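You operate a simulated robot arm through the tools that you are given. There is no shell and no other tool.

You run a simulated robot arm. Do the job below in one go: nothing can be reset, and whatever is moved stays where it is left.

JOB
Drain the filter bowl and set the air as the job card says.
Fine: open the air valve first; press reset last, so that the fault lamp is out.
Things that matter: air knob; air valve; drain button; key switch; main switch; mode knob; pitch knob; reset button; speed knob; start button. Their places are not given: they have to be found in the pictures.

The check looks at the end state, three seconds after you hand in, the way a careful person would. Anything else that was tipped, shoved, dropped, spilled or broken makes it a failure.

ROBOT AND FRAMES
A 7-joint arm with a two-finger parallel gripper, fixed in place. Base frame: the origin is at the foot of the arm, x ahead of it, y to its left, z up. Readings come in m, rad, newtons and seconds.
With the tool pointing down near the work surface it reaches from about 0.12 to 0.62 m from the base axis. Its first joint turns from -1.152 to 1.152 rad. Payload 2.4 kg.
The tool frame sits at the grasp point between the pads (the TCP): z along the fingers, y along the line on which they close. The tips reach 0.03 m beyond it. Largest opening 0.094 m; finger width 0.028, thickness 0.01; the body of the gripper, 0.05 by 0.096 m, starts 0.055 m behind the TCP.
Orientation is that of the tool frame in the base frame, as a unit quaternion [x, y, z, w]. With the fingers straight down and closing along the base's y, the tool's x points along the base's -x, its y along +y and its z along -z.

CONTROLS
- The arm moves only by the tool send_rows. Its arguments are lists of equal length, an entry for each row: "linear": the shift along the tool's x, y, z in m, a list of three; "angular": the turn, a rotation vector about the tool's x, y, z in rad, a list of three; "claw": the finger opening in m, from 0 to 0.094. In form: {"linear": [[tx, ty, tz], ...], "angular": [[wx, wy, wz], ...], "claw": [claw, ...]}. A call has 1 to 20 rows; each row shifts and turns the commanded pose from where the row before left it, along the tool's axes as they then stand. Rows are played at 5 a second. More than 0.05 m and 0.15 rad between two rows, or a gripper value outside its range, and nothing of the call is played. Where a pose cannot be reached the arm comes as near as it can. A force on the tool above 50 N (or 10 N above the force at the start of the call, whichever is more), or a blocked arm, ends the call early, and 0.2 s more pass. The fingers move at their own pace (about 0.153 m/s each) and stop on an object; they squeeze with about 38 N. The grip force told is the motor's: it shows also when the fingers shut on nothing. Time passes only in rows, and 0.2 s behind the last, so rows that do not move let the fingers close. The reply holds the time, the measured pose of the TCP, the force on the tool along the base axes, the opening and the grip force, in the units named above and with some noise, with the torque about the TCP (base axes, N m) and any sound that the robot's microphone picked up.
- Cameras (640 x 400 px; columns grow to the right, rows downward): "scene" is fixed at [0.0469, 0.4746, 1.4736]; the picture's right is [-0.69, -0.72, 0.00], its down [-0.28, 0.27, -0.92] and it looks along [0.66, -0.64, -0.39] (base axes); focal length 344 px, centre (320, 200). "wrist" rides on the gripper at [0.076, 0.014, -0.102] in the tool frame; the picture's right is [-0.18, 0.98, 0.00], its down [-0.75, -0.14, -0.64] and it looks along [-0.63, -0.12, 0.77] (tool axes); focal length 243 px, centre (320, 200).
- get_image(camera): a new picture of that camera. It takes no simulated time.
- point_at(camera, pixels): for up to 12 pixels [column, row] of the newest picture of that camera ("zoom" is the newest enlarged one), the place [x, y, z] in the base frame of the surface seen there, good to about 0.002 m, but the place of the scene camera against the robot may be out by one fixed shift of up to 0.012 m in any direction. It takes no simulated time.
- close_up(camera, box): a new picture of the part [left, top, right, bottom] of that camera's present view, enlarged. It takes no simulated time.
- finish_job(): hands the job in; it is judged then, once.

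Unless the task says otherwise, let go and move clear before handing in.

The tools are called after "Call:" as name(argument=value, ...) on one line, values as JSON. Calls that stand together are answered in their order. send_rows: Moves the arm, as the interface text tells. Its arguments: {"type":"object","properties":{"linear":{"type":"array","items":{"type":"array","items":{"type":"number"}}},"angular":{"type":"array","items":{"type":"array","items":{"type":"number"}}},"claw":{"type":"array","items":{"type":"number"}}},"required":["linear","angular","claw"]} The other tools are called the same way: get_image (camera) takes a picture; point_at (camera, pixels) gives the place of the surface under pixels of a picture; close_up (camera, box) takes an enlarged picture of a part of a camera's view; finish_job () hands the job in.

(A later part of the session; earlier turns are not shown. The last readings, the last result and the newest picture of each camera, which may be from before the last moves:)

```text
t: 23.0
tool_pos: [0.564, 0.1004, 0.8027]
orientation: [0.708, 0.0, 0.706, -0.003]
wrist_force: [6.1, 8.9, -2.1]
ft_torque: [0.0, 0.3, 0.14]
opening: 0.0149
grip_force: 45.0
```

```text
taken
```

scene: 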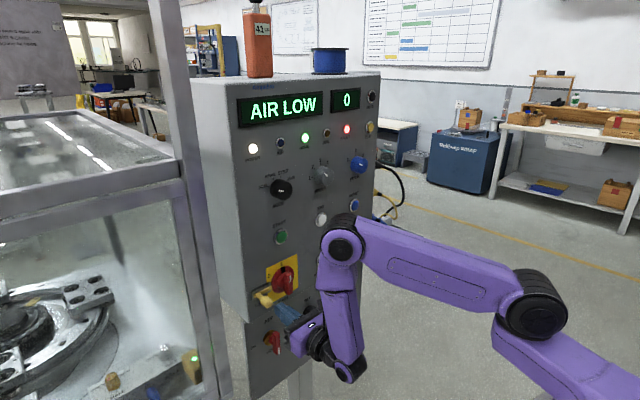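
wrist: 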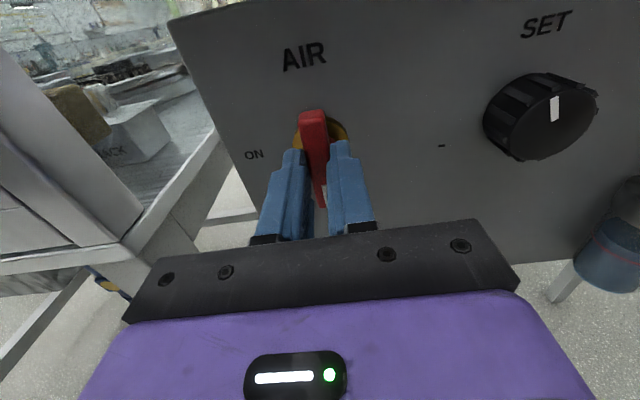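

Now it holds the lever (opening 0.0149). I'll turn about the tool z by +90° (bottom end toward ON at the left), in place.

Call:
send_rows(linear=[[0, 0, 0], [0, 0, 0], [0, 0, 0], [0, 0, 0], [0, 0, 0], [0, 0, 0]], angular=[[0, 0, 0.1], [0, 0, 0.1], [0, 0, 0.1], [0, 0, 0.1], [0, 0, 0.1], [0, 0, 0.1]], claw=[0.005, 0.005, 0.005, 0.005, 0.005, 0.005])

Call:
get_image(camera="wrist")

```text
t: 24.4
tool_pos: [0.5634, 0.0982, 0.8026]
orientation: [0.676, -0.211, 0.674, -0.209]
wrist_force: [-3.6, 3.7, -1.3]
ft_torque: [-0.02, 0.56, 0.55]
opening: 0.0147
grip_force: 44.8
```

```text
taken
```

wrist: 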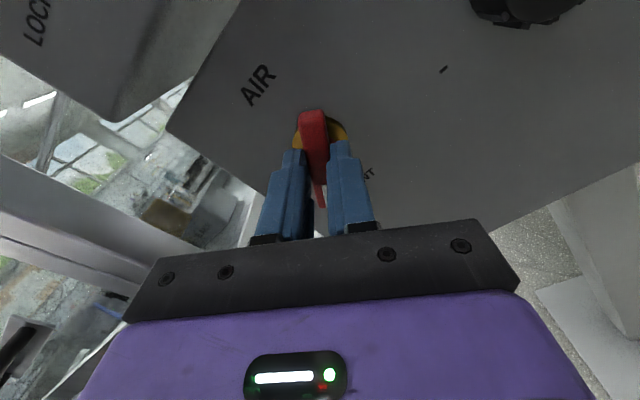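

The lever is turning with the gripper (VENT label now to its right). I'll continue to the full 90°.

Call:
send_rows(linear=[[0, 0, 0], [0, 0, 0], [0, 0, 0], [0, 0, 0], [0, 0, 0], [0, 0, 0], [0, 0, 0], [0, 0, 0], [0, 0, 0], [0, 0, 0], [0, 0, 0]], angular=[[0, 0, 0.1], [0, 0, 0.1], [0, 0, 0.1], [0, 0, 0.1], [0, 0, 0.1], [0, 0, 0.1], [0, 0, 0.1], [0, 0, 0.1], [0, 0, 0.1], [0, 0, 0.08], [0, 0, 0]], claw=[0.005, 0.005, 0.005, 0.005, 0.005, 0.005, 0.005, 0.005, 0.005, 0.005, 0.005])

Call:
get_image(camera="wrist")

Call:
close_up(camera="scene", box=[230, 70, 390, 170])

```text
t: 26.8
tool_pos: [0.5626, 0.0968, 0.8003]
orientation: [-0.5, 0.507, -0.495, 0.498]
wrist_force: [1.5, -10.5, -25.3]
ft_torque: [-0.75, 0.33, -0.08]
opening: 0.0147
grip_force: 45.1
```

```text
taken
```

wrist: 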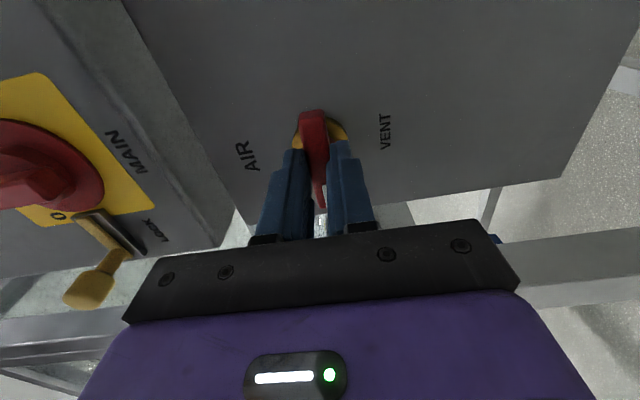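

```text
4.00 times, centred on (310, 120) of scene
```

zoom: 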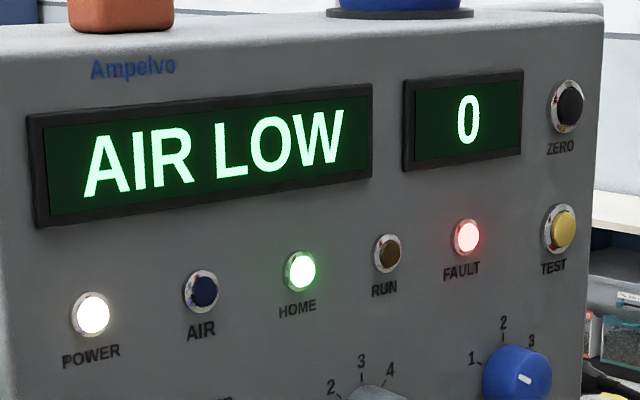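

The lever is at about 90° with 25 N residual force (likely the end stop). I'll release, back off, and check the lever and gauge.

Call:
send_rows(linear=[[0, 0, 0], [0, 0, 0], [0, 0, -0.02], [0, 0, -0.015], [0, 0, 0]], angular=[[0, 0, 0], [0, 0, 0], [0, 0, 0], [0, 0, 0], [0, 0, 0]], claw=[0.045, 0.045, 0.045, 0.045, 0.045])

Call:
get_image(camera="wrist")

Call:
get_image(camera="scene")

```text
t: 28.0
tool_pos: [0.5288, 0.0977, 0.8026]
orientation: [-0.497, 0.504, -0.496, 0.503]
wrist_force: [0.7, -0.1, 0.7]
ft_torque: [-0.03, 0.02, -0.02]
opening: 0.045
grip_force: 0.0
```

```text
taken
```

wrist: 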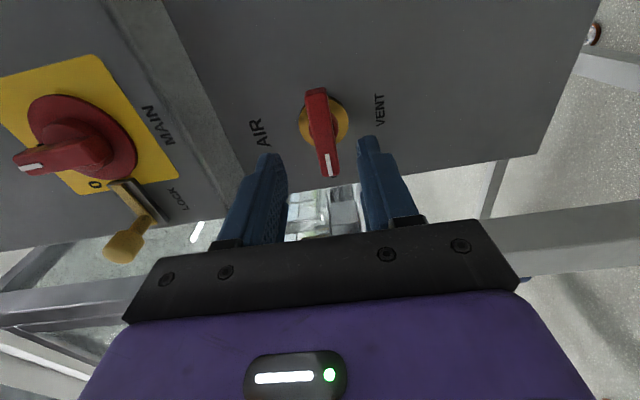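

```text
taken
```

scene: 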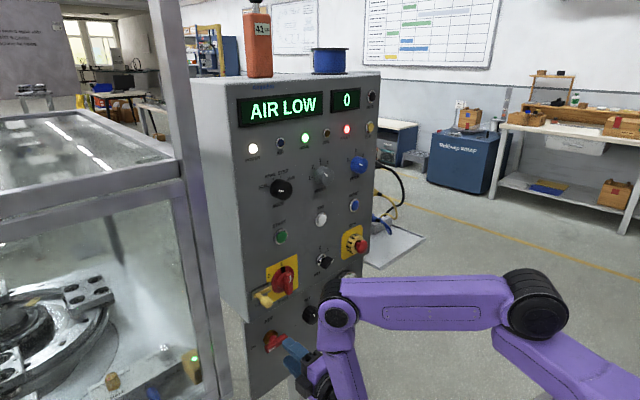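

The lever now points at ON. I'll roll back upright and look at the gauge.

Call:
send_rows(linear=[[0, 0, 0], [0, 0, 0], [0, 0, 0], [0, 0, 0], [0, 0, 0], [0, 0, 0], [0, 0, 0], [0, 0, 0], [0, 0, 0], [0, 0, 0], [0, 0, 0], [0, 0, 0]], angular=[[0, 0, -0.145], [0, 0, -0.145], [0, 0, -0.145], [0, 0, -0.145], [0, 0, -0.145], [0, 0, -0.145], [0, 0, -0.145], [0, 0, -0.145], [0, 0, -0.145], [0, 0, -0.145], [0, 0, -0.133], [0, 0, 0]], claw=[0.045, 0.045, 0.045, 0.045, 0.045, 0.045, 0.045, 0.045, 0.045, 0.045, 0.045, 0.045])

Call:
get_image(camera="wrist")

Call:
get_image(camera="scene")

```text
t: 30.6
tool_pos: [0.5289, 0.0997, 0.8021]
orientation: [0.708, 0.001, 0.706, 0.001]
wrist_force: [-0.2, -0.5, 0.2]
ft_torque: [0.0, -0.01, -0.02]
opening: 0.045
grip_force: 0.1
```

```text
taken
```

wrist: 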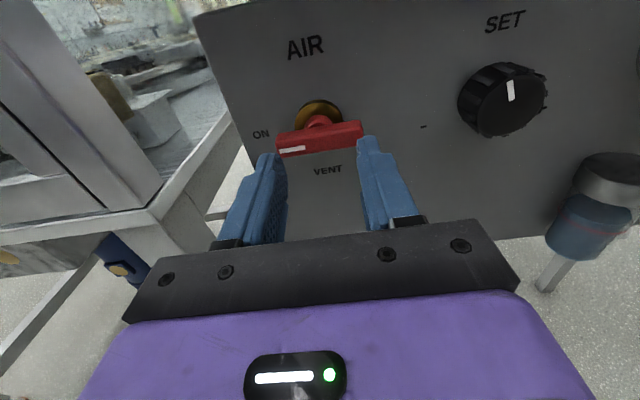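

```text
taken
```

scene: 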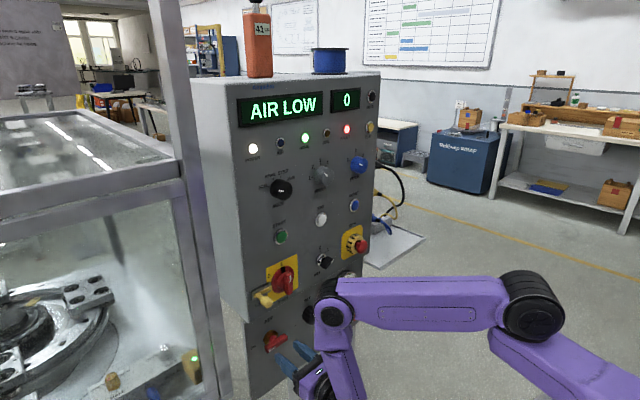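

The lever's white mark points to ON. Next I'll slide over to the SET knob, keeping the tips ahead of its face, and look at the gauge.

Call:
send_rows(linear=[[0, 0.03, 0.004], [0, 0.04, 0.004], [0, 0.04, 0], [0, 0.02, 0], [0, 0, 0]], angular=[[0, 0, 0], [0, 0, 0], [0, 0, 0], [0, 0, 0], [0, 0, 0]], claw=[0.075, 0.075, 0.075, 0.075, 0.075])

Call:
get_image(camera="wrist")

Call:
get_image(camera="scene")

```text
t: 31.8
tool_pos: [0.5371, -0.0301, 0.8038]
orientation: [0.708, 0.001, 0.706, -0.001]
wrist_force: [0.1, -0.2, 0.8]
ft_torque: [-0.01, 0.0, -0.02]
opening: 0.075
grip_force: 0.0
```

```text
taken
```

wrist: 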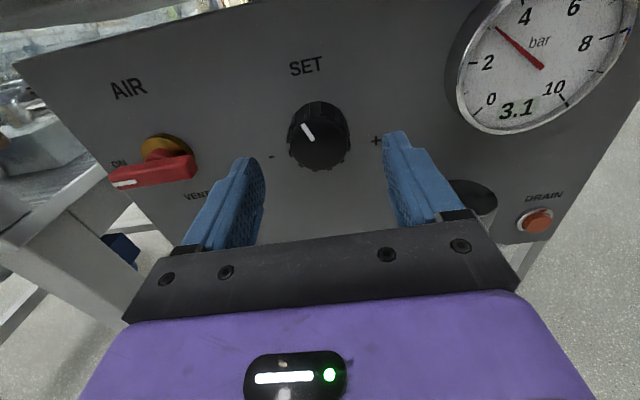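

```text
taken
```

scene: 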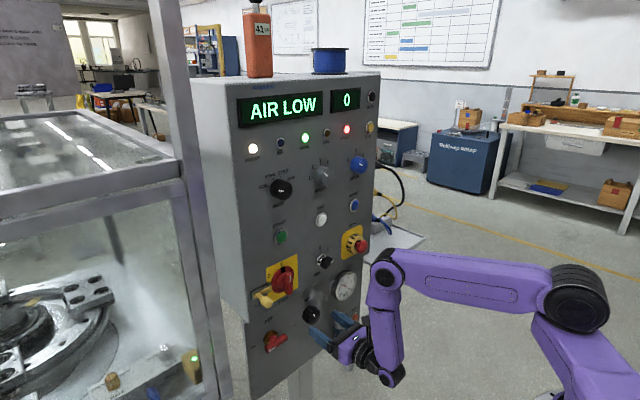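

The gauge reads 3.1 bar and the card says 6, so the knob must turn toward "+" (clockwise). I'll measure the knob, and look at the gauge and DRAIN button.

Call:
point_at(camera="wrist", pixels=[[320, 140], [295, 140], [346, 140], [320, 165], [307, 132], [318, 105], [290, 135], [350, 135], [536, 220], [545, 212], [480, 195], [544, 196]])

Call:
close_up(camera="wrist", box=[260, 80, 400, 190])

Call:
close_up(camera="wrist", box=[440, 0, 640, 150])

Call:
close_up(camera="wrist", box=[450, 150, 610, 270])

```text
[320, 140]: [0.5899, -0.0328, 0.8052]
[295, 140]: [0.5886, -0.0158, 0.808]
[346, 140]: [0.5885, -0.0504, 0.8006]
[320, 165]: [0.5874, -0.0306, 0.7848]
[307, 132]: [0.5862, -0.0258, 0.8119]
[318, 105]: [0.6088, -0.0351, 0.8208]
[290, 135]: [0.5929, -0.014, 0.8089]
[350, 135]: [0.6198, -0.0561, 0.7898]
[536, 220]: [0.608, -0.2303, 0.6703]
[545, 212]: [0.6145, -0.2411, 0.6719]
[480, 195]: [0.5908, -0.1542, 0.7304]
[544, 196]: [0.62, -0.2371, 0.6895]
```

```text
3.64 times, centred on (330, 135) of wrist
```

zoom: 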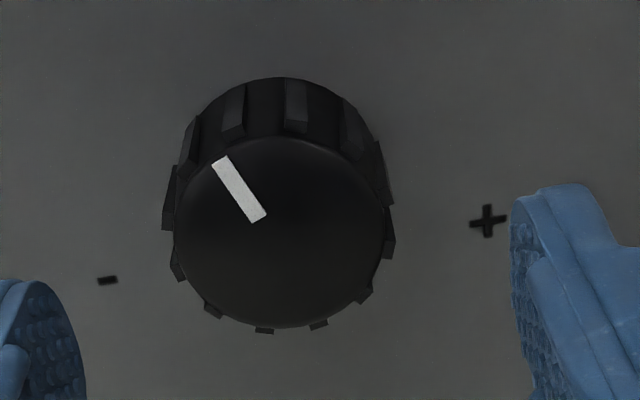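

```text
2.67 times, centred on (540, 75) of wrist
```

zoom: 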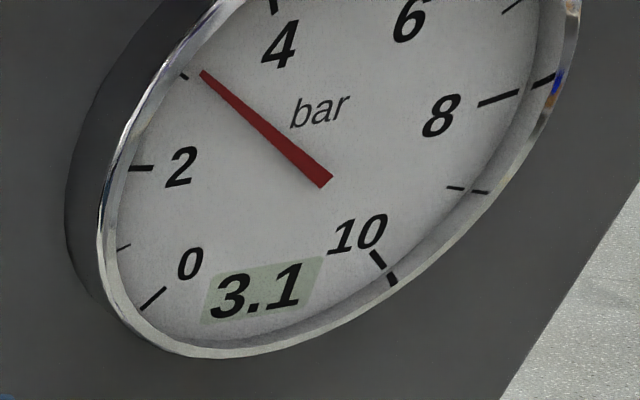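

```text
3.33 times, centred on (530, 210) of wrist
```

zoom: 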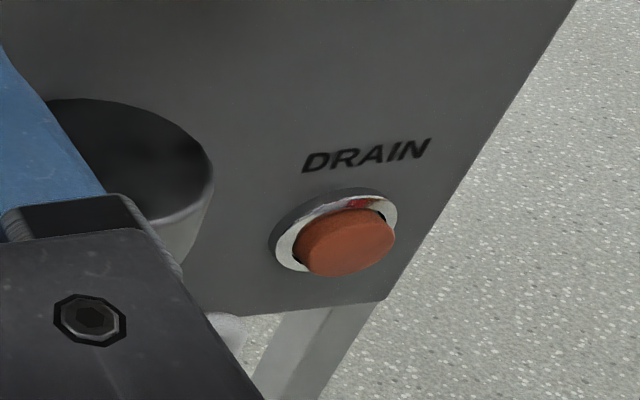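

Knob centre is (0.588,-0.032,0.803), radius ~0.022, and the mark angle fits a 270° range for 0–10 bar (so about +78° needed). I'll move in and grip it.

Call:
send_rows(linear=[[0, 0.002, 0.015], [0, 0, 0.015], [0, 0, 0.01], [0, 0, 0], [0, 0, 0], [0, 0, 0]], angular=[[0, 0, 0], [0, 0, 0], [0, 0, 0], [0, 0, 0], [0, 0, 0], [0, 0, 0]], claw=[0.075, 0.075, 0.075, 0.03, 0.03, 0.03])

Call:
get_image(camera="wrist")

```text
t: 33.2
tool_pos: [0.5697, -0.03, 0.8036]
orientation: [0.708, 0.0, 0.706, 0.0]
wrist_force: [-0.3, 0.1, 0.1]
ft_torque: [-0.04, -0.17, 0.15]
opening: 0.043
grip_force: 44.7
out of reach, approached as far as the arm can: row 2, 3
```

```text
taken
```

wrist: 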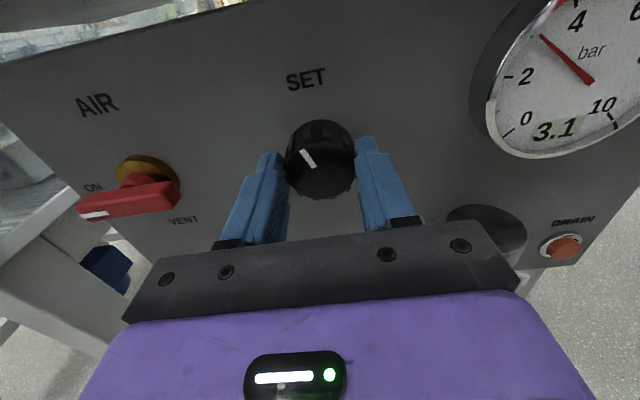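

It grips the knob (opening 0.043). I'll turn it about +34° first and read the gauge.

Call:
send_rows(linear=[[0, 0, 0], [0, 0, 0], [0, 0, 0], [0, 0, 0], [0, 0, 0], [0, 0, 0], [0, 0, 0]], angular=[[0, 0, 0.1], [0, 0, 0.1], [0, 0, 0.1], [0, 0, 0.1], [0, 0, 0.1], [0, 0, 0.1], [0, 0, 0]], claw=[0.03, 0.03, 0.03, 0.03, 0.03, 0.03, 0.03])

Call:
get_image(camera="wrist")

Call:
get_image(camera="scene")

```text
t: 34.8
tool_pos: [0.571, -0.0319, 0.8036]
orientation: [0.676, -0.212, 0.675, -0.208]
wrist_force: [26.1, -7.9, -13.6]
ft_torque: [-0.04, 0.32, 0.02]
opening: 0.0428
grip_force: 44.6
```

```text
taken
```

wrist: 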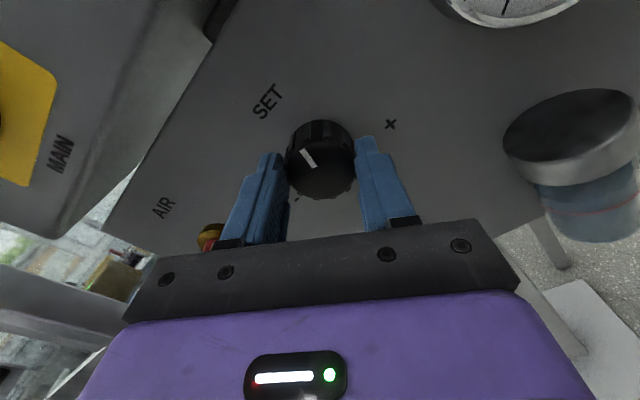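

```text
taken
```

scene: 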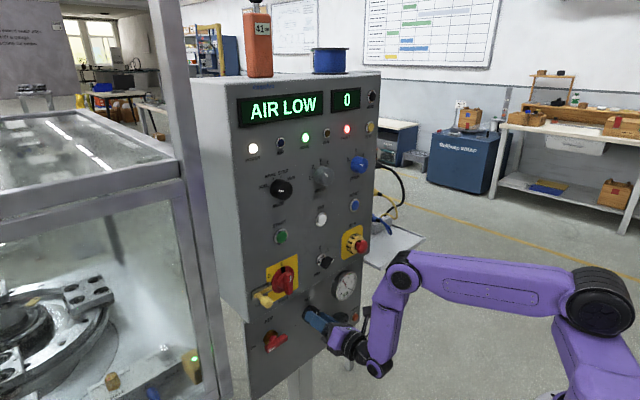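

The knob turned with the gripper. I'll read the gauge in the scene picture at (345,287).

Call:
close_up(camera="scene", box=[325, 265, 365, 305])

Call:
close_up(camera="wrist", box=[420, 0, 600, 80])

```text
10.00 times, centred on (345, 285) of scene
```

zoom: 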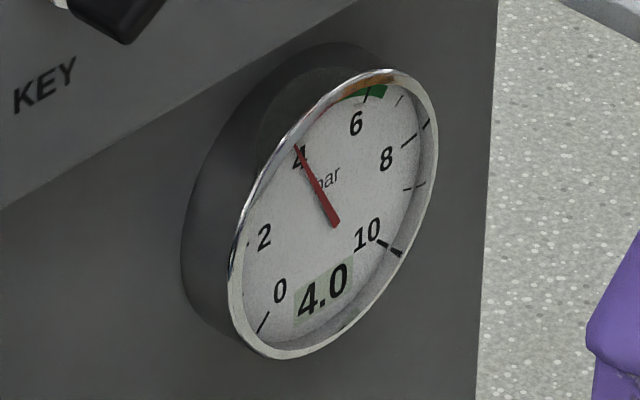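

```text
3.56 times, centred on (510, 40) of wrist
```

zoom: 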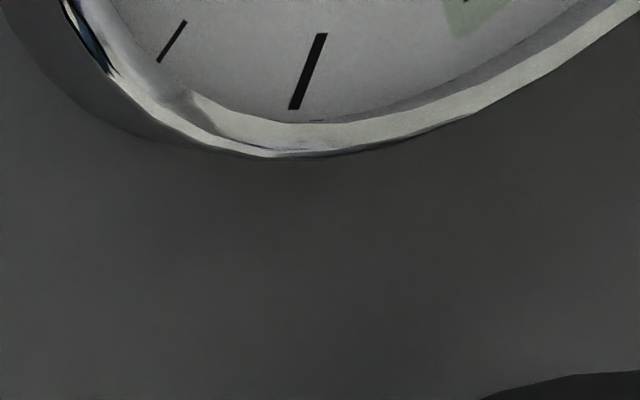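

It reads 4.0 bar; I'll wait a second to see whether it is still rising.

Call:
send_rows(linear=[[0, 0, 0], [0, 0, 0], [0, 0, 0], [0, 0, 0], [0, 0, 0]], angular=[[0, 0, 0], [0, 0, 0], [0, 0, 0], [0, 0, 0], [0, 0, 0]], claw=[0.03, 0.03, 0.03, 0.03, 0.03])

Call:
close_up(camera="scene", box=[325, 265, 365, 305])

```text
t: 36.0
tool_pos: [0.5709, -0.0327, 0.8038]
orientation: [0.676, -0.212, 0.675, -0.207]
wrist_force: [25.1, -13.5, -14.4]
ft_torque: [-0.05, -0.04, -0.34]
opening: 0.0433
grip_force: 44.5
```

```text
10.00 times, centred on (345, 285) of scene
```

zoom: 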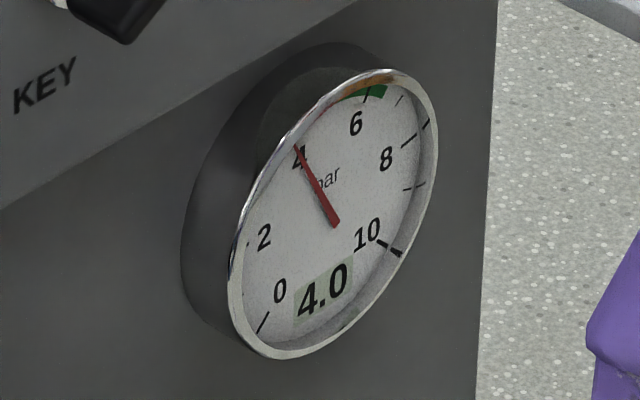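

Steady at 4.0 bar (about 0.67 rad per bar). I'll release and re-grip to relieve the 25 N stress, then turn a further 0.8 rad.

Call:
send_rows(linear=[[0, 0, 0], [0, 0, 0], [0, 0, 0.003], [0, 0, 0], [0, 0, 0]], angular=[[0, 0, 0], [0, 0, 0], [0, 0, 0], [0, 0, 0], [0, 0, 0]], claw=[0.06, 0.06, 0.06, 0.03, 0.03])

Call:
get_image(camera="wrist")

```text
t: 37.2
tool_pos: [0.572, -0.0316, 0.8022]
orientation: [0.677, -0.211, 0.674, -0.206]
wrist_force: [3.7, -7.2, -8.9]
ft_torque: [-0.05, -0.14, 0.65]
opening: 0.0425
grip_force: 45.3
```

```text
taken
```

wrist: 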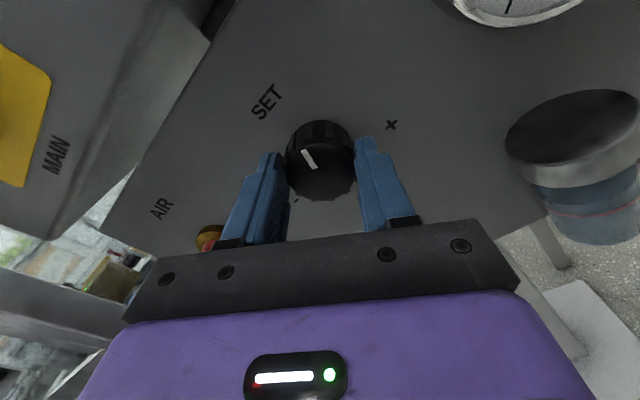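

Re-gripped with low forces. Turning 0.8 rad further, then reading the gauge.

Call:
send_rows(linear=[[0, 0, 0], [0, 0, 0], [0, 0, 0], [0, 0, 0], [0, 0, 0], [0, 0, 0], [0, 0, 0], [0, 0, 0], [0, 0, 0]], angular=[[0, 0, 0.1], [0, 0, 0.1], [0, 0, 0.1], [0, 0, 0.1], [0, 0, 0.1], [0, 0, 0.1], [0, 0, 0.1], [0, 0, 0.1], [0, 0, 0]], claw=[0.03, 0.03, 0.03, 0.03, 0.03, 0.03, 0.03, 0.03, 0.03])

Call:
close_up(camera="scene", box=[325, 265, 365, 305])

Call:
get_image(camera="wrist")

```text
t: 39.2
tool_pos: [0.5726, -0.0323, 0.7998]
orientation: [0.541, -0.461, 0.54, -0.451]
wrist_force: [2.8, -19.4, -24.4]
ft_torque: [-0.07, 0.17, 0.52]
opening: 0.0428
grip_force: 45.5
```

```text
10.00 times, centred on (345, 285) of scene
```

zoom: 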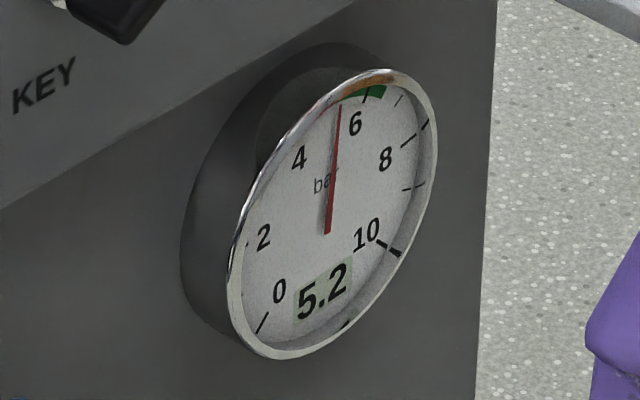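

```text
taken
```

wrist: 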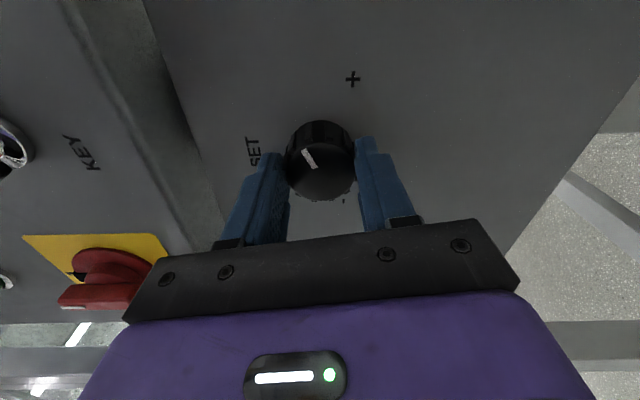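

Reads 5.2 bar (0.8 rad gave 1.2 bar). I'll re-grip to relieve stress and turn another 0.48 rad.

Call:
send_rows(linear=[[0, 0, 0], [0, 0, 0], [0, 0, 0], [0, 0, 0]], angular=[[0, 0, 0], [0, 0, 0], [0, 0, 0], [0, 0, 0]], claw=[0.06, 0.06, 0.03, 0.03])

Call:
send_rows(linear=[[0, 0, 0], [0, 0, 0], [0, 0, 0], [0, 0, 0], [0, 0, 0], [0, 0, 0], [0, 0, 0], [0, 0, 0]], angular=[[0, 0, 0.1], [0, 0, 0.1], [0, 0, 0.1], [0, 0, 0.1], [0, 0, 0.08], [0, 0, 0], [0, 0, 0], [0, 0, 0]], claw=[0.03, 0.03, 0.03, 0.03, 0.03, 0.03, 0.03, 0.03])

Call:
close_up(camera="scene", box=[325, 265, 365, 305])

```text
t: 40.2
tool_pos: [0.5724, -0.0313, 0.7996]
orientation: [0.545, -0.459, 0.537, -0.452]
wrist_force: [14.3, -1.0, -31.7]
ft_torque: [0.01, -0.53, 0.38]
opening: 0.0438
grip_force: 45.2
```

```text
t: 42.0
tool_pos: [0.5729, -0.0311, 0.8003]
orientation: [-0.419, 0.575, -0.415, 0.566]
wrist_force: [4.4, 3.4, -29.3]
ft_torque: [0.0, 0.25, -0.29]
opening: 0.0439
grip_force: 44.9
```

```text
10.00 times, centred on (345, 285) of scene
```

zoom: 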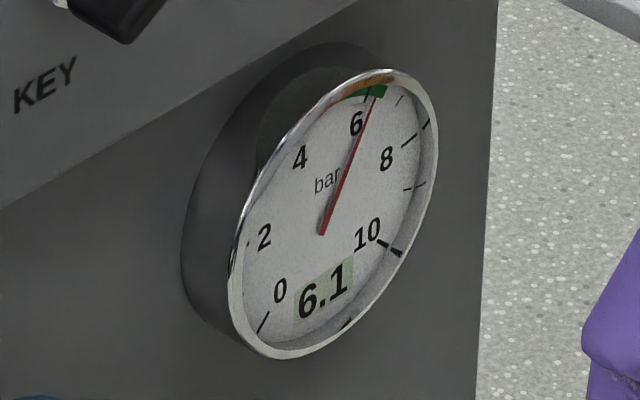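

Reads 6.1 bar. I'll turn back 0.06 rad.

Call:
send_rows(linear=[[0, 0, 0], [0, 0, 0], [0, 0, 0], [0, 0, 0], [0, 0, 0]], angular=[[0, 0, -0.06], [0, 0, 0], [0, 0, 0], [0, 0, 0], [0, 0, 0]], claw=[0.03, 0.03, 0.03, 0.03, 0.03])

Call:
close_up(camera="scene", box=[325, 265, 365, 305])

```text
t: 43.2
tool_pos: [0.5726, -0.0292, 0.8007]
orientation: [-0.437, 0.562, -0.432, 0.554]
wrist_force: [3.8, 4.0, -28.2]
ft_torque: [0.01, 0.24, -0.16]
opening: 0.0437
grip_force: 45.1
```

```text
10.00 times, centred on (345, 285) of scene
```

zoom: 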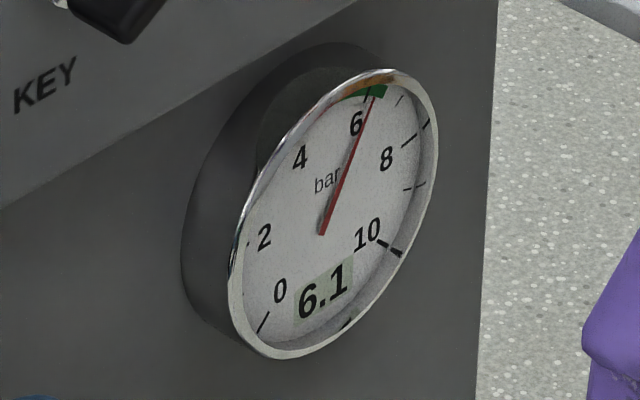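

Still 6.1 (slack). Another -0.07 rad.

Call:
send_rows(linear=[[0, 0, 0], [0, 0, 0], [0, 0, 0], [0, 0, 0], [0, 0, 0]], angular=[[0, 0, -0.07], [0, 0, 0], [0, 0, 0], [0, 0, 0], [0, 0, 0]], claw=[0.03, 0.03, 0.03, 0.03, 0.03])

Call:
close_up(camera="scene", box=[325, 265, 365, 305])

```text
t: 44.4
tool_pos: [0.5739, -0.0294, 0.8006]
orientation: [-0.456, 0.546, -0.45, 0.539]
wrist_force: [3.1, 6.8, -29.1]
ft_torque: [0.01, 0.18, -0.02]
opening: 0.0435
grip_force: 44.9
```

```text
10.00 times, centred on (345, 285) of scene
```

zoom: 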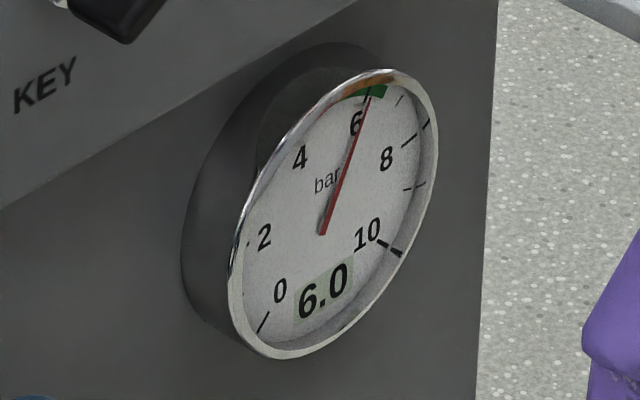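

Reads 6.0. I'll release, back off, and re-check the gauge.

Call:
send_rows(linear=[[0, 0, 0], [0, 0, 0], [0, 0, -0.015], [0, 0, -0.015], [0, 0, 0]], angular=[[0, 0, 0], [0, 0, 0], [0, 0, 0], [0, 0, 0], [0, 0, 0]], claw=[0.07, 0.07, 0.07, 0.07, 0.07])

Call:
close_up(camera="scene", box=[325, 265, 365, 305])

Call:
get_image(camera="wrist")

Call:
get_image(camera="scene")

```text
t: 45.6
tool_pos: [0.5423, -0.0302, 0.8044]
orientation: [-0.453, 0.544, -0.452, 0.542]
wrist_force: [-0.5, 0.2, 0.4]
ft_torque: [0.03, 0.03, 0.0]
opening: 0.07
grip_force: 0.0
```

```text
10.00 times, centred on (345, 285) of scene
```

zoom: 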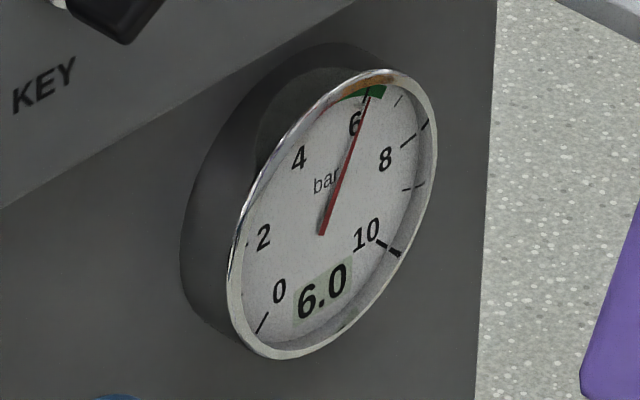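

```text
taken
```

wrist: 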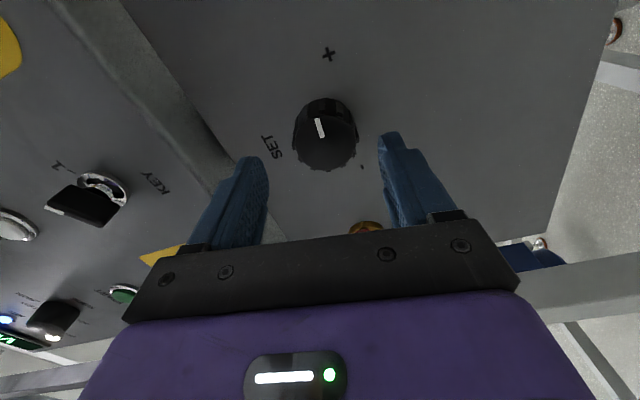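

```text
taken
```

scene: 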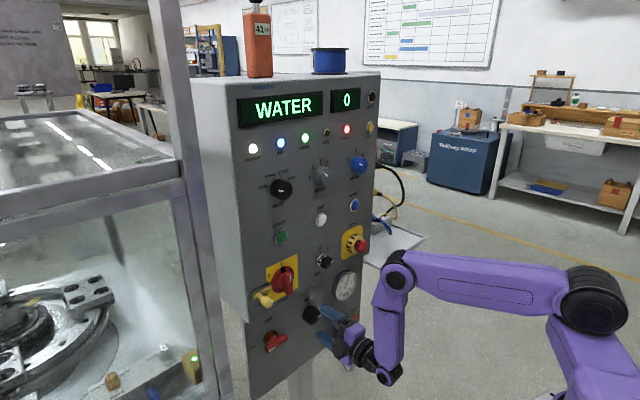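

The air lamp is lit and the display shows WATER; pressure stays 6.0. I'll roll back upright and close the fingers for pressing the DRAIN button.

Call:
send_rows(linear=[[0, 0, 0], [0, 0, 0], [0, 0, 0], [0, 0, 0], [0, 0, 0], [0, 0, 0], [0, 0, 0], [0, 0, 0], [0, 0, 0], [0, 0, 0], [0, 0, 0], [0, 0, 0], [0, 0, 0]], angular=[[0, 0, -0.1458], [0, 0, -0.1458], [0, 0, -0.1458], [0, 0, -0.1458], [0, 0, -0.1458], [0, 0, -0.1458], [0, 0, -0.1458], [0, 0, -0.1458], [0, 0, -0.1458], [0, 0, -0.1458], [0, 0, -0.1458], [0, 0, -0.1458], [0, 0, 0]], claw=[0.07, 0.07, 0.07, 0.07, 0.07, 0.07, 0.07, 0.07, 0.07, 0.07, 0.0, 0.0, 0.0])

Call:
get_image(camera="wrist")

```text
t: 48.4
tool_pos: [0.5446, -0.0306, 0.8039]
orientation: [0.707, 0.0, 0.707, 0.001]
wrist_force: [0.3, 0.5, -0.7]
ft_torque: [-0.01, -0.02, -0.01]
opening: 0.0
grip_force: 33.5
```

```text
taken
```

wrist: 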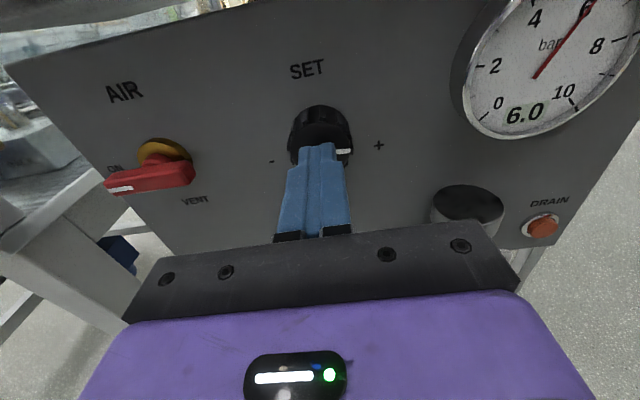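

Gauge steady at 6.0. I'll slide to y≈-0.232 in front of the gauge, staying above the filter bowl.

Call:
send_rows(linear=[[0, 0.04, 0], [0, 0.04, -0.01], [0, 0.04, -0.01], [0, 0.04, 0], [0, 0.041, 0], [0, 0, 0]], angular=[[0, 0, 0], [0, 0, 0], [0, 0, 0], [0, 0, 0], [0, 0, 0], [0, 0, 0]], claw=[0, 0, 0, 0, 0, 0])

Call:
get_image(camera="wrist")

Call:
get_image(camera="scene")

```text
t: 49.8
tool_pos: [0.4788, -0.0651, 0.8058]
orientation: [0.708, -0.006, 0.707, 0.005]
wrist_force: [-0.5, 0.1, -0.8]
ft_torque: [0.0, 0.03, 0.01]
opening: 0.0
grip_force: 33.1
out of reach, approached as far as the arm can: row 1, 2, 3, 4, 5
```

```text
taken
```

wrist: 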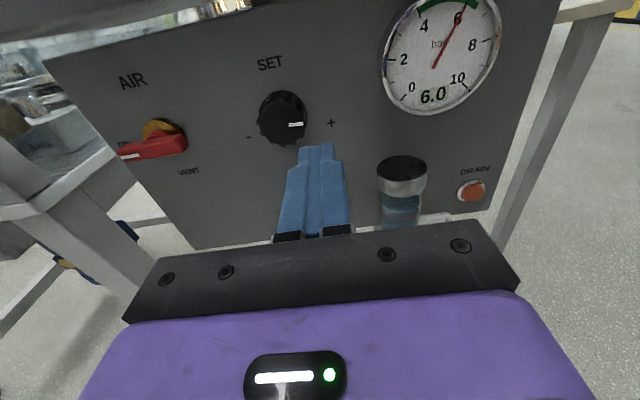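

```text
taken
```

scene: 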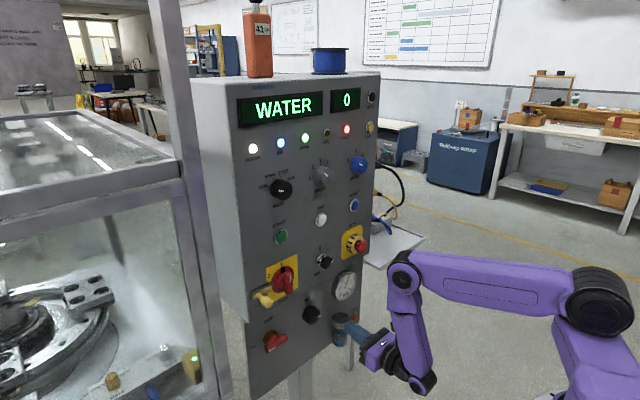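

The arm seems to hit a roll-joint limit here (TCP went back to (0.479,-0.065,0.806)). I'll roll +90° (tool x=-Y, y=-Z), which worked before, and then move sideways.

Call:
send_rows(linear=[[0, 0, 0], [0, 0, 0], [0, 0, 0], [0, 0, 0], [0, 0, 0], [0, 0, 0], [0, 0, 0], [0, 0, 0], [0, 0, 0], [0, 0, 0], [0, 0, 0], [0, 0, 0]], angular=[[0, 0, 0.1428], [0, 0, 0.1428], [0, 0, 0.1428], [0, 0, 0.1428], [0, 0, 0.1428], [0, 0, 0.1428], [0, 0, 0.1428], [0, 0, 0.1428], [0, 0, 0.1428], [0, 0, 0.1428], [0, 0, 0.1428], [0, 0, 0]], claw=[0, 0, 0, 0, 0, 0, 0, 0, 0, 0, 0, 0])

```text
t: 52.4
tool_pos: [0.4767, -0.0603, 0.8039]
orientation: [-0.499, 0.503, -0.499, 0.499]
wrist_force: [-0.1, 0.7, -0.3]
ft_torque: [0.01, 0.0, 0.0]
opening: 0.0001
grip_force: 33.1
out of reach, approached as far as the arm can: row 1
```

Rolled by 90°. Now I'll move along -y (tool +x) in steps.

Call:
send_rows(linear=[[0.03, 0, 0], [0.03, 0, 0], [0.03, 0, 0], [0.03, 0, 0], [0, 0, 0]], angular=[[0, 0, 0], [0, 0, 0], [0, 0, 0], [0, 0, 0], [0, 0, 0]], claw=[0, 0, 0, 0, 0])

Call:
get_image(camera="wrist")

Call:
get_image(camera="scene")

```text
t: 53.6
tool_pos: [0.4525, -0.0703, 0.8065]
orientation: [-0.499, 0.502, -0.501, 0.498]
wrist_force: [0.0, -0.9, 0.6]
ft_torque: [0.02, -0.01, -0.03]
opening: 0.0
grip_force: 32.8
out of reach, approached as far as the arm can: row 1, 2, 3, 4
```

```text
taken
```

wrist: 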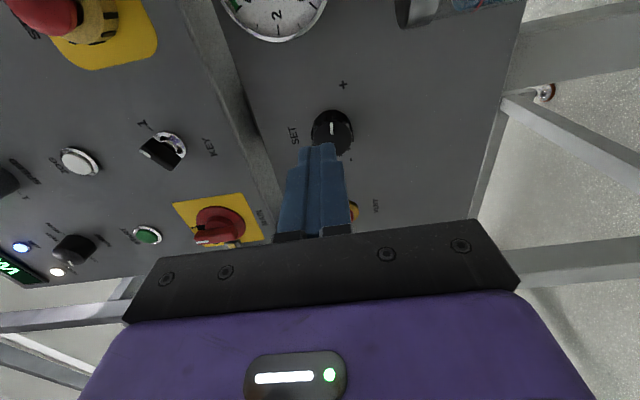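

```text
taken
```

scene: 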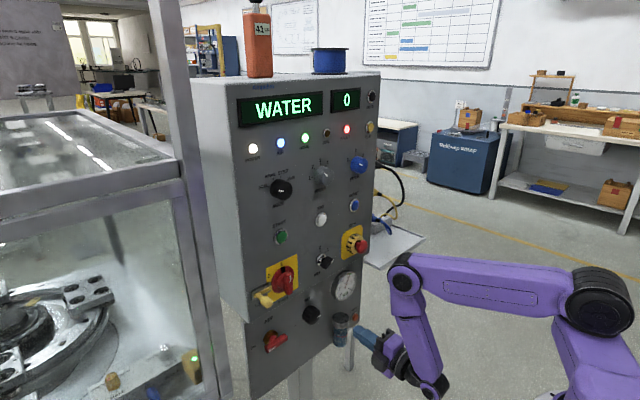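

The limit is not the roll. I'll measure where shoulder, elbow and wrist of the arm are, to understand its posture.

Call:
point_at(camera="scene", pixels=[[597, 297], [403, 278], [405, 260], [430, 386], [430, 370], [420, 320], [500, 280], [385, 345], [620, 380], [560, 290]])

Call:
close_up(camera="scene", box=[340, 220, 640, 400])

```text
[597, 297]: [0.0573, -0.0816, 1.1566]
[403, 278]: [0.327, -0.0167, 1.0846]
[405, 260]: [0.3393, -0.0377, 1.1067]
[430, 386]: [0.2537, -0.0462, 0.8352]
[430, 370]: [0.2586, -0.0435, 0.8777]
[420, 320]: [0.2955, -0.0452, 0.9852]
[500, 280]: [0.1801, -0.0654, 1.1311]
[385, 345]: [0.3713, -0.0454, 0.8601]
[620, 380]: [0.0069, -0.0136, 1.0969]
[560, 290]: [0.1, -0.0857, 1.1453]
```

```text
2.13 times, centred on (490, 310) of scene
```

zoom: 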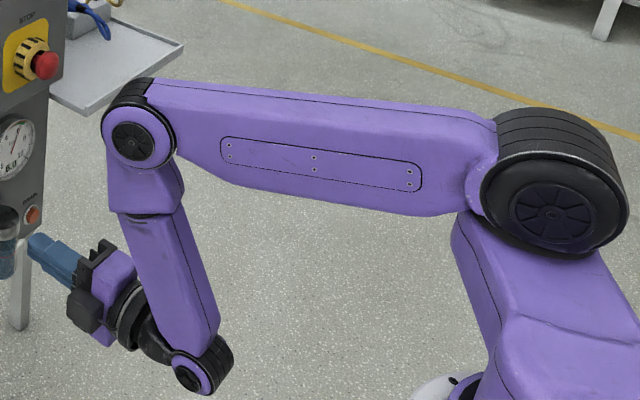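

The joint at (597,297) sits near azimuth -65° from the base axis, so the first joint is at its limit because the arm is folded sideways. I'll unfold it by going lower in front of the panel, where the reach is longer.

Call:
send_rows(linear=[[-0.02, 0.03, 0], [-0.02, 0.04, 0], [0, 0.04, 0], [0, 0.04, 0], [0, 0.04, 0], [0, 0, 0]], angular=[[0, 0, 0], [0, 0, 0], [0, 0, 0], [0, 0, 0], [0, 0, 0], [0, 0, 0]], claw=[0, 0, 0, 0, 0, 0])

Call:
get_image(camera="scene")

```text
t: 55.0
tool_pos: [0.4555, -0.0205, 0.6912]
orientation: [0.501, -0.5, 0.5, -0.499]
wrist_force: [0.3, 1.4, 0.4]
ft_torque: [0.02, -0.02, 0.02]
opening: 0.0
grip_force: 33.0
out of reach, approached as far as the arm can: row 4, 5
```

```text
taken
```

scene: 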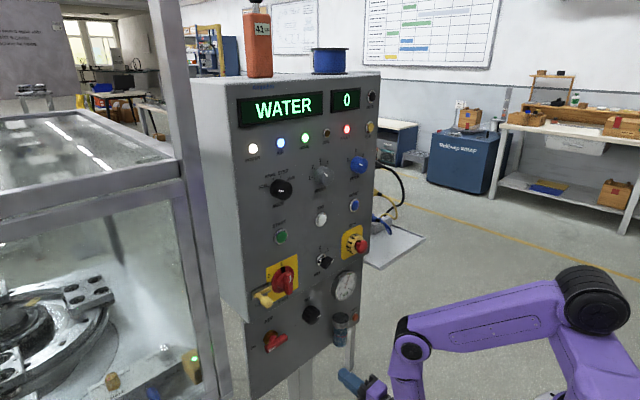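

At z=0.69 the wrist flex seems to limit at this short reach. I'll move forward to x≈0.53 (panel face is at 0.62) and then try sideways.

Call:
send_rows(linear=[[0, 0, 0.03], [0, 0, 0.03], [0, 0, 0.015], [0, 0, 0]], angular=[[0, 0, 0], [0, 0, 0], [0, 0, 0], [0, 0, 0]], claw=[0, 0, 0, 0])

Call:
send_rows(linear=[[0, 0.03, 0], [0, 0.03, 0], [0, 0.03, 0], [0, 0, 0]], angular=[[0, 0, 0], [0, 0, 0], [0, 0, 0], [0, 0, 0]], claw=[0, 0, 0, 0])

Call:
get_image(camera="scene")

Call:
get_image(camera="wrist")

```text
t: 56.0
tool_pos: [0.5305, -0.0204, 0.6916]
orientation: [-0.5, 0.501, -0.5, 0.499]
wrist_force: [0.3, 0.7, 0.8]
ft_torque: [-0.03, 0.04, -0.02]
opening: 0.0
grip_force: 33.3
```

```text
t: 57.0
tool_pos: [0.5304, -0.0203, 0.6885]
orientation: [0.501, -0.501, 0.499, -0.499]
wrist_force: [0.5, -0.2, -0.7]
ft_torque: [-0.02, 0.0, -0.03]
opening: 0.0002
grip_force: 33.1
out of reach, approached as far as the arm can: row 1, 2, 3
```

```text
taken
```

scene: 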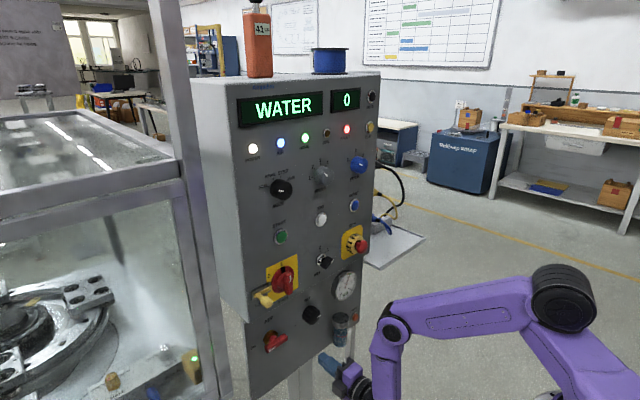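

```text
taken
```

wrist: 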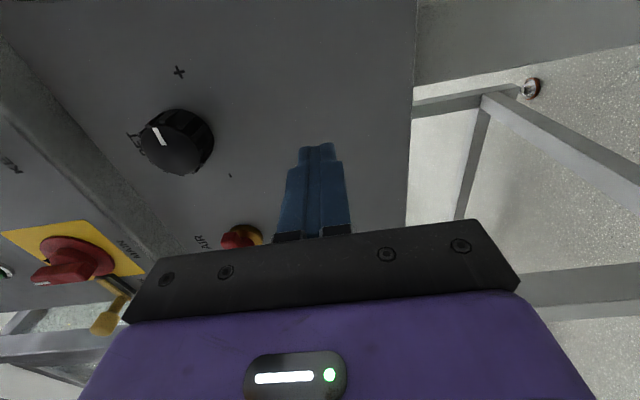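

There's a floor at z≈0.69 in this posture. I'll try moving sideways (-y) here, with x about 0.51 to stay clear of the filter bowl.

Call:
send_rows(linear=[[0, -0.02, -0.015], [0.03, -0.02, -0.01], [0.03, 0, 0], [0, 0, 0]], angular=[[0, 0, 0], [0, 0, 0], [0, 0, 0], [0, 0, 0]], claw=[0, 0, 0, 0])

Call:
get_image(camera="scene")

```text
t: 58.0
tool_pos: [0.5, -0.0559, 0.7299]
orientation: [-0.498, 0.502, -0.502, 0.497]
wrist_force: [0.6, 0.2, 0.3]
ft_torque: [0.02, -0.02, -0.01]
opening: 0.0
grip_force: 32.9
out of reach, approached as far as the arm can: row 3
```

```text
taken
```

scene: 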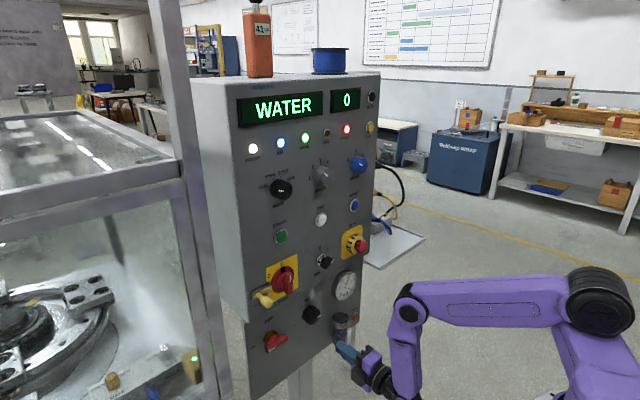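

Blocked again. I'll study the arm's lower joints in the picture to find which joint limits.

Call:
close_up(camera="scene", box=[480, 240, 640, 400])

Call:
point_at(camera="scene", pixels=[[595, 300], [600, 270], [628, 300], [570, 340], [600, 340], [600, 370], [620, 395], [590, 390], [560, 360], [408, 312], [400, 350], [412, 385]])

```text
2.50 times, centred on (560, 320) of scene
```

zoom: 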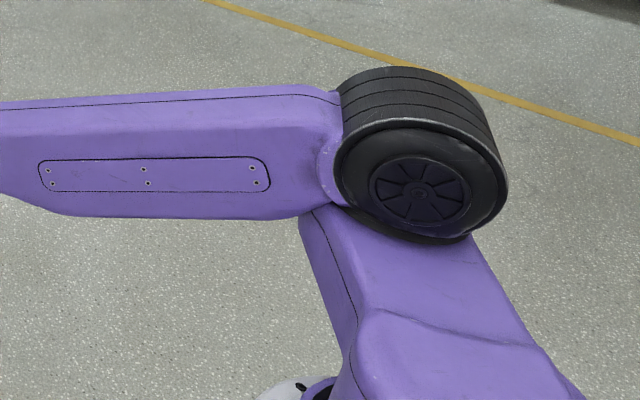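

```text
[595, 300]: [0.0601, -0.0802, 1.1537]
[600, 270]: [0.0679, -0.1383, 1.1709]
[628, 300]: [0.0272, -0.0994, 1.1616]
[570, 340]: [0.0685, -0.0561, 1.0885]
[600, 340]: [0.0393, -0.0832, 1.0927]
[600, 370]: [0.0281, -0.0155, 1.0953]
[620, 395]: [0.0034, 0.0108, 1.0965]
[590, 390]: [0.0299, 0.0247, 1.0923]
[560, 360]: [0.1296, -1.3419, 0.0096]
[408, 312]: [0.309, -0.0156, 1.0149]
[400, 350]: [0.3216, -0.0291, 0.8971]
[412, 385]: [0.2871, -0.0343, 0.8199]
```

A horizontal first link runs from the base axis to the shoulder at azimuth ≈-65°, i.e. at joint 1's limit. As a test, I'll yaw the tool slightly toward -y (about tool +y) here and see whether that's reachable.

Call:
send_rows(linear=[[0, 0, 0], [0, 0, 0], [0, 0, 0], [0, 0, 0]], angular=[[0, 0.1, 0], [0, 0.1, 0], [0, 0.1, 0], [0, 0, 0]], claw=[0, 0, 0, 0])

Call:
get_image(camera="scene")

```text
t: 59.0
tool_pos: [0.4997, -0.0567, 0.7302]
orientation: [-0.419, 0.57, -0.569, 0.418]
wrist_force: [0.0, 0.4, 0.0]
ft_torque: [0.0, -0.04, 0.03]
opening: 0.0003
grip_force: 32.6
```

```text
taken
```

scene: 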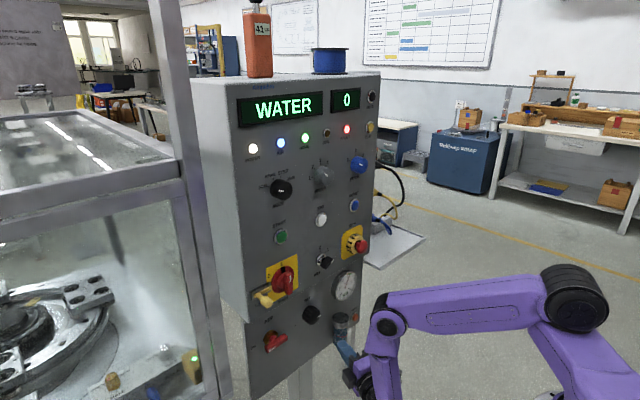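

That was reachable, and joint 1 relaxed: so with the tool yawed toward -y I can get to y≈-0.23. Let me look with the wrist camera from this yawed pose.

Call:
get_image(camera="wrist")

```text
taken
```

wrist: 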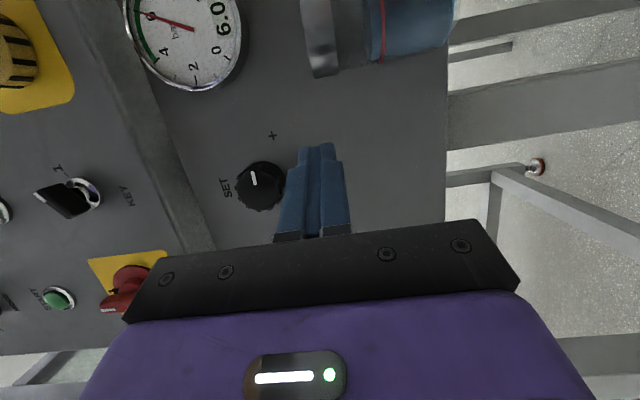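

I'll raise to z≈0.80 (above the bowl cap), roll back upright, and add a bit more yaw toward -y.

Call:
send_rows(linear=[[0, -0.035, 0], [0, -0.035, 0], [0, 0, 0], [0, 0, 0], [0, 0, 0], [0, 0, 0], [0, 0, 0], [0, 0, 0], [0, 0, 0], [0, 0, 0], [0, 0, 0], [0, 0, 0], [0, 0, 0], [0, 0, 0], [0, 0, 0]], angular=[[0, 0, 0], [0, 0, 0], [0, 0, -0.1428], [0, 0, -0.1428], [0, 0, -0.1428], [0, 0, -0.1428], [0, 0, -0.1428], [0, 0, -0.1428], [0, 0, -0.1428], [0, 0, -0.1428], [0, 0, -0.1428], [0, 0, -0.1428], [0, 0, -0.1428], [-0.07, 0, 0], [-0.07, 0, 0]], claw=[0, 0, 0, 0, 0, 0, 0, 0, 0, 0, 0, 0, 0, 0, 0])

Call:
get_image(camera="wrist")

Call:
get_image(camera="scene")

```text
t: 62.2
tool_pos: [0.4995, -0.0566, 0.8003]
orientation: [0.691, -0.154, 0.689, 0.154]
wrist_force: [0.2, -0.3, 0.1]
ft_torque: [0.02, -0.01, -0.01]
opening: 0.0
grip_force: 32.7
```

```text
taken
```

wrist: 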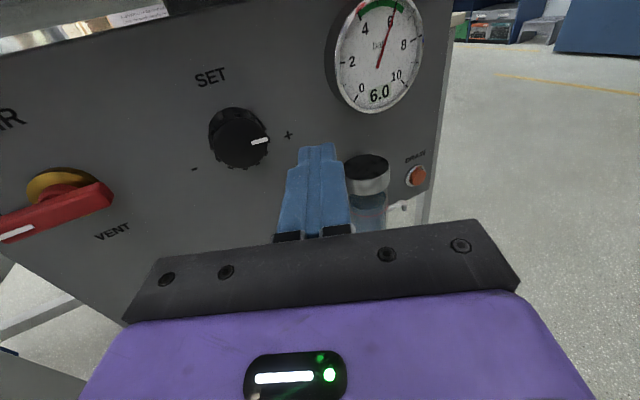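

```text
taken
```

scene: 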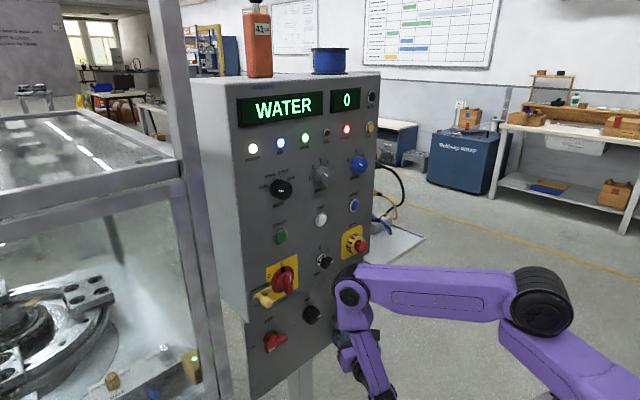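

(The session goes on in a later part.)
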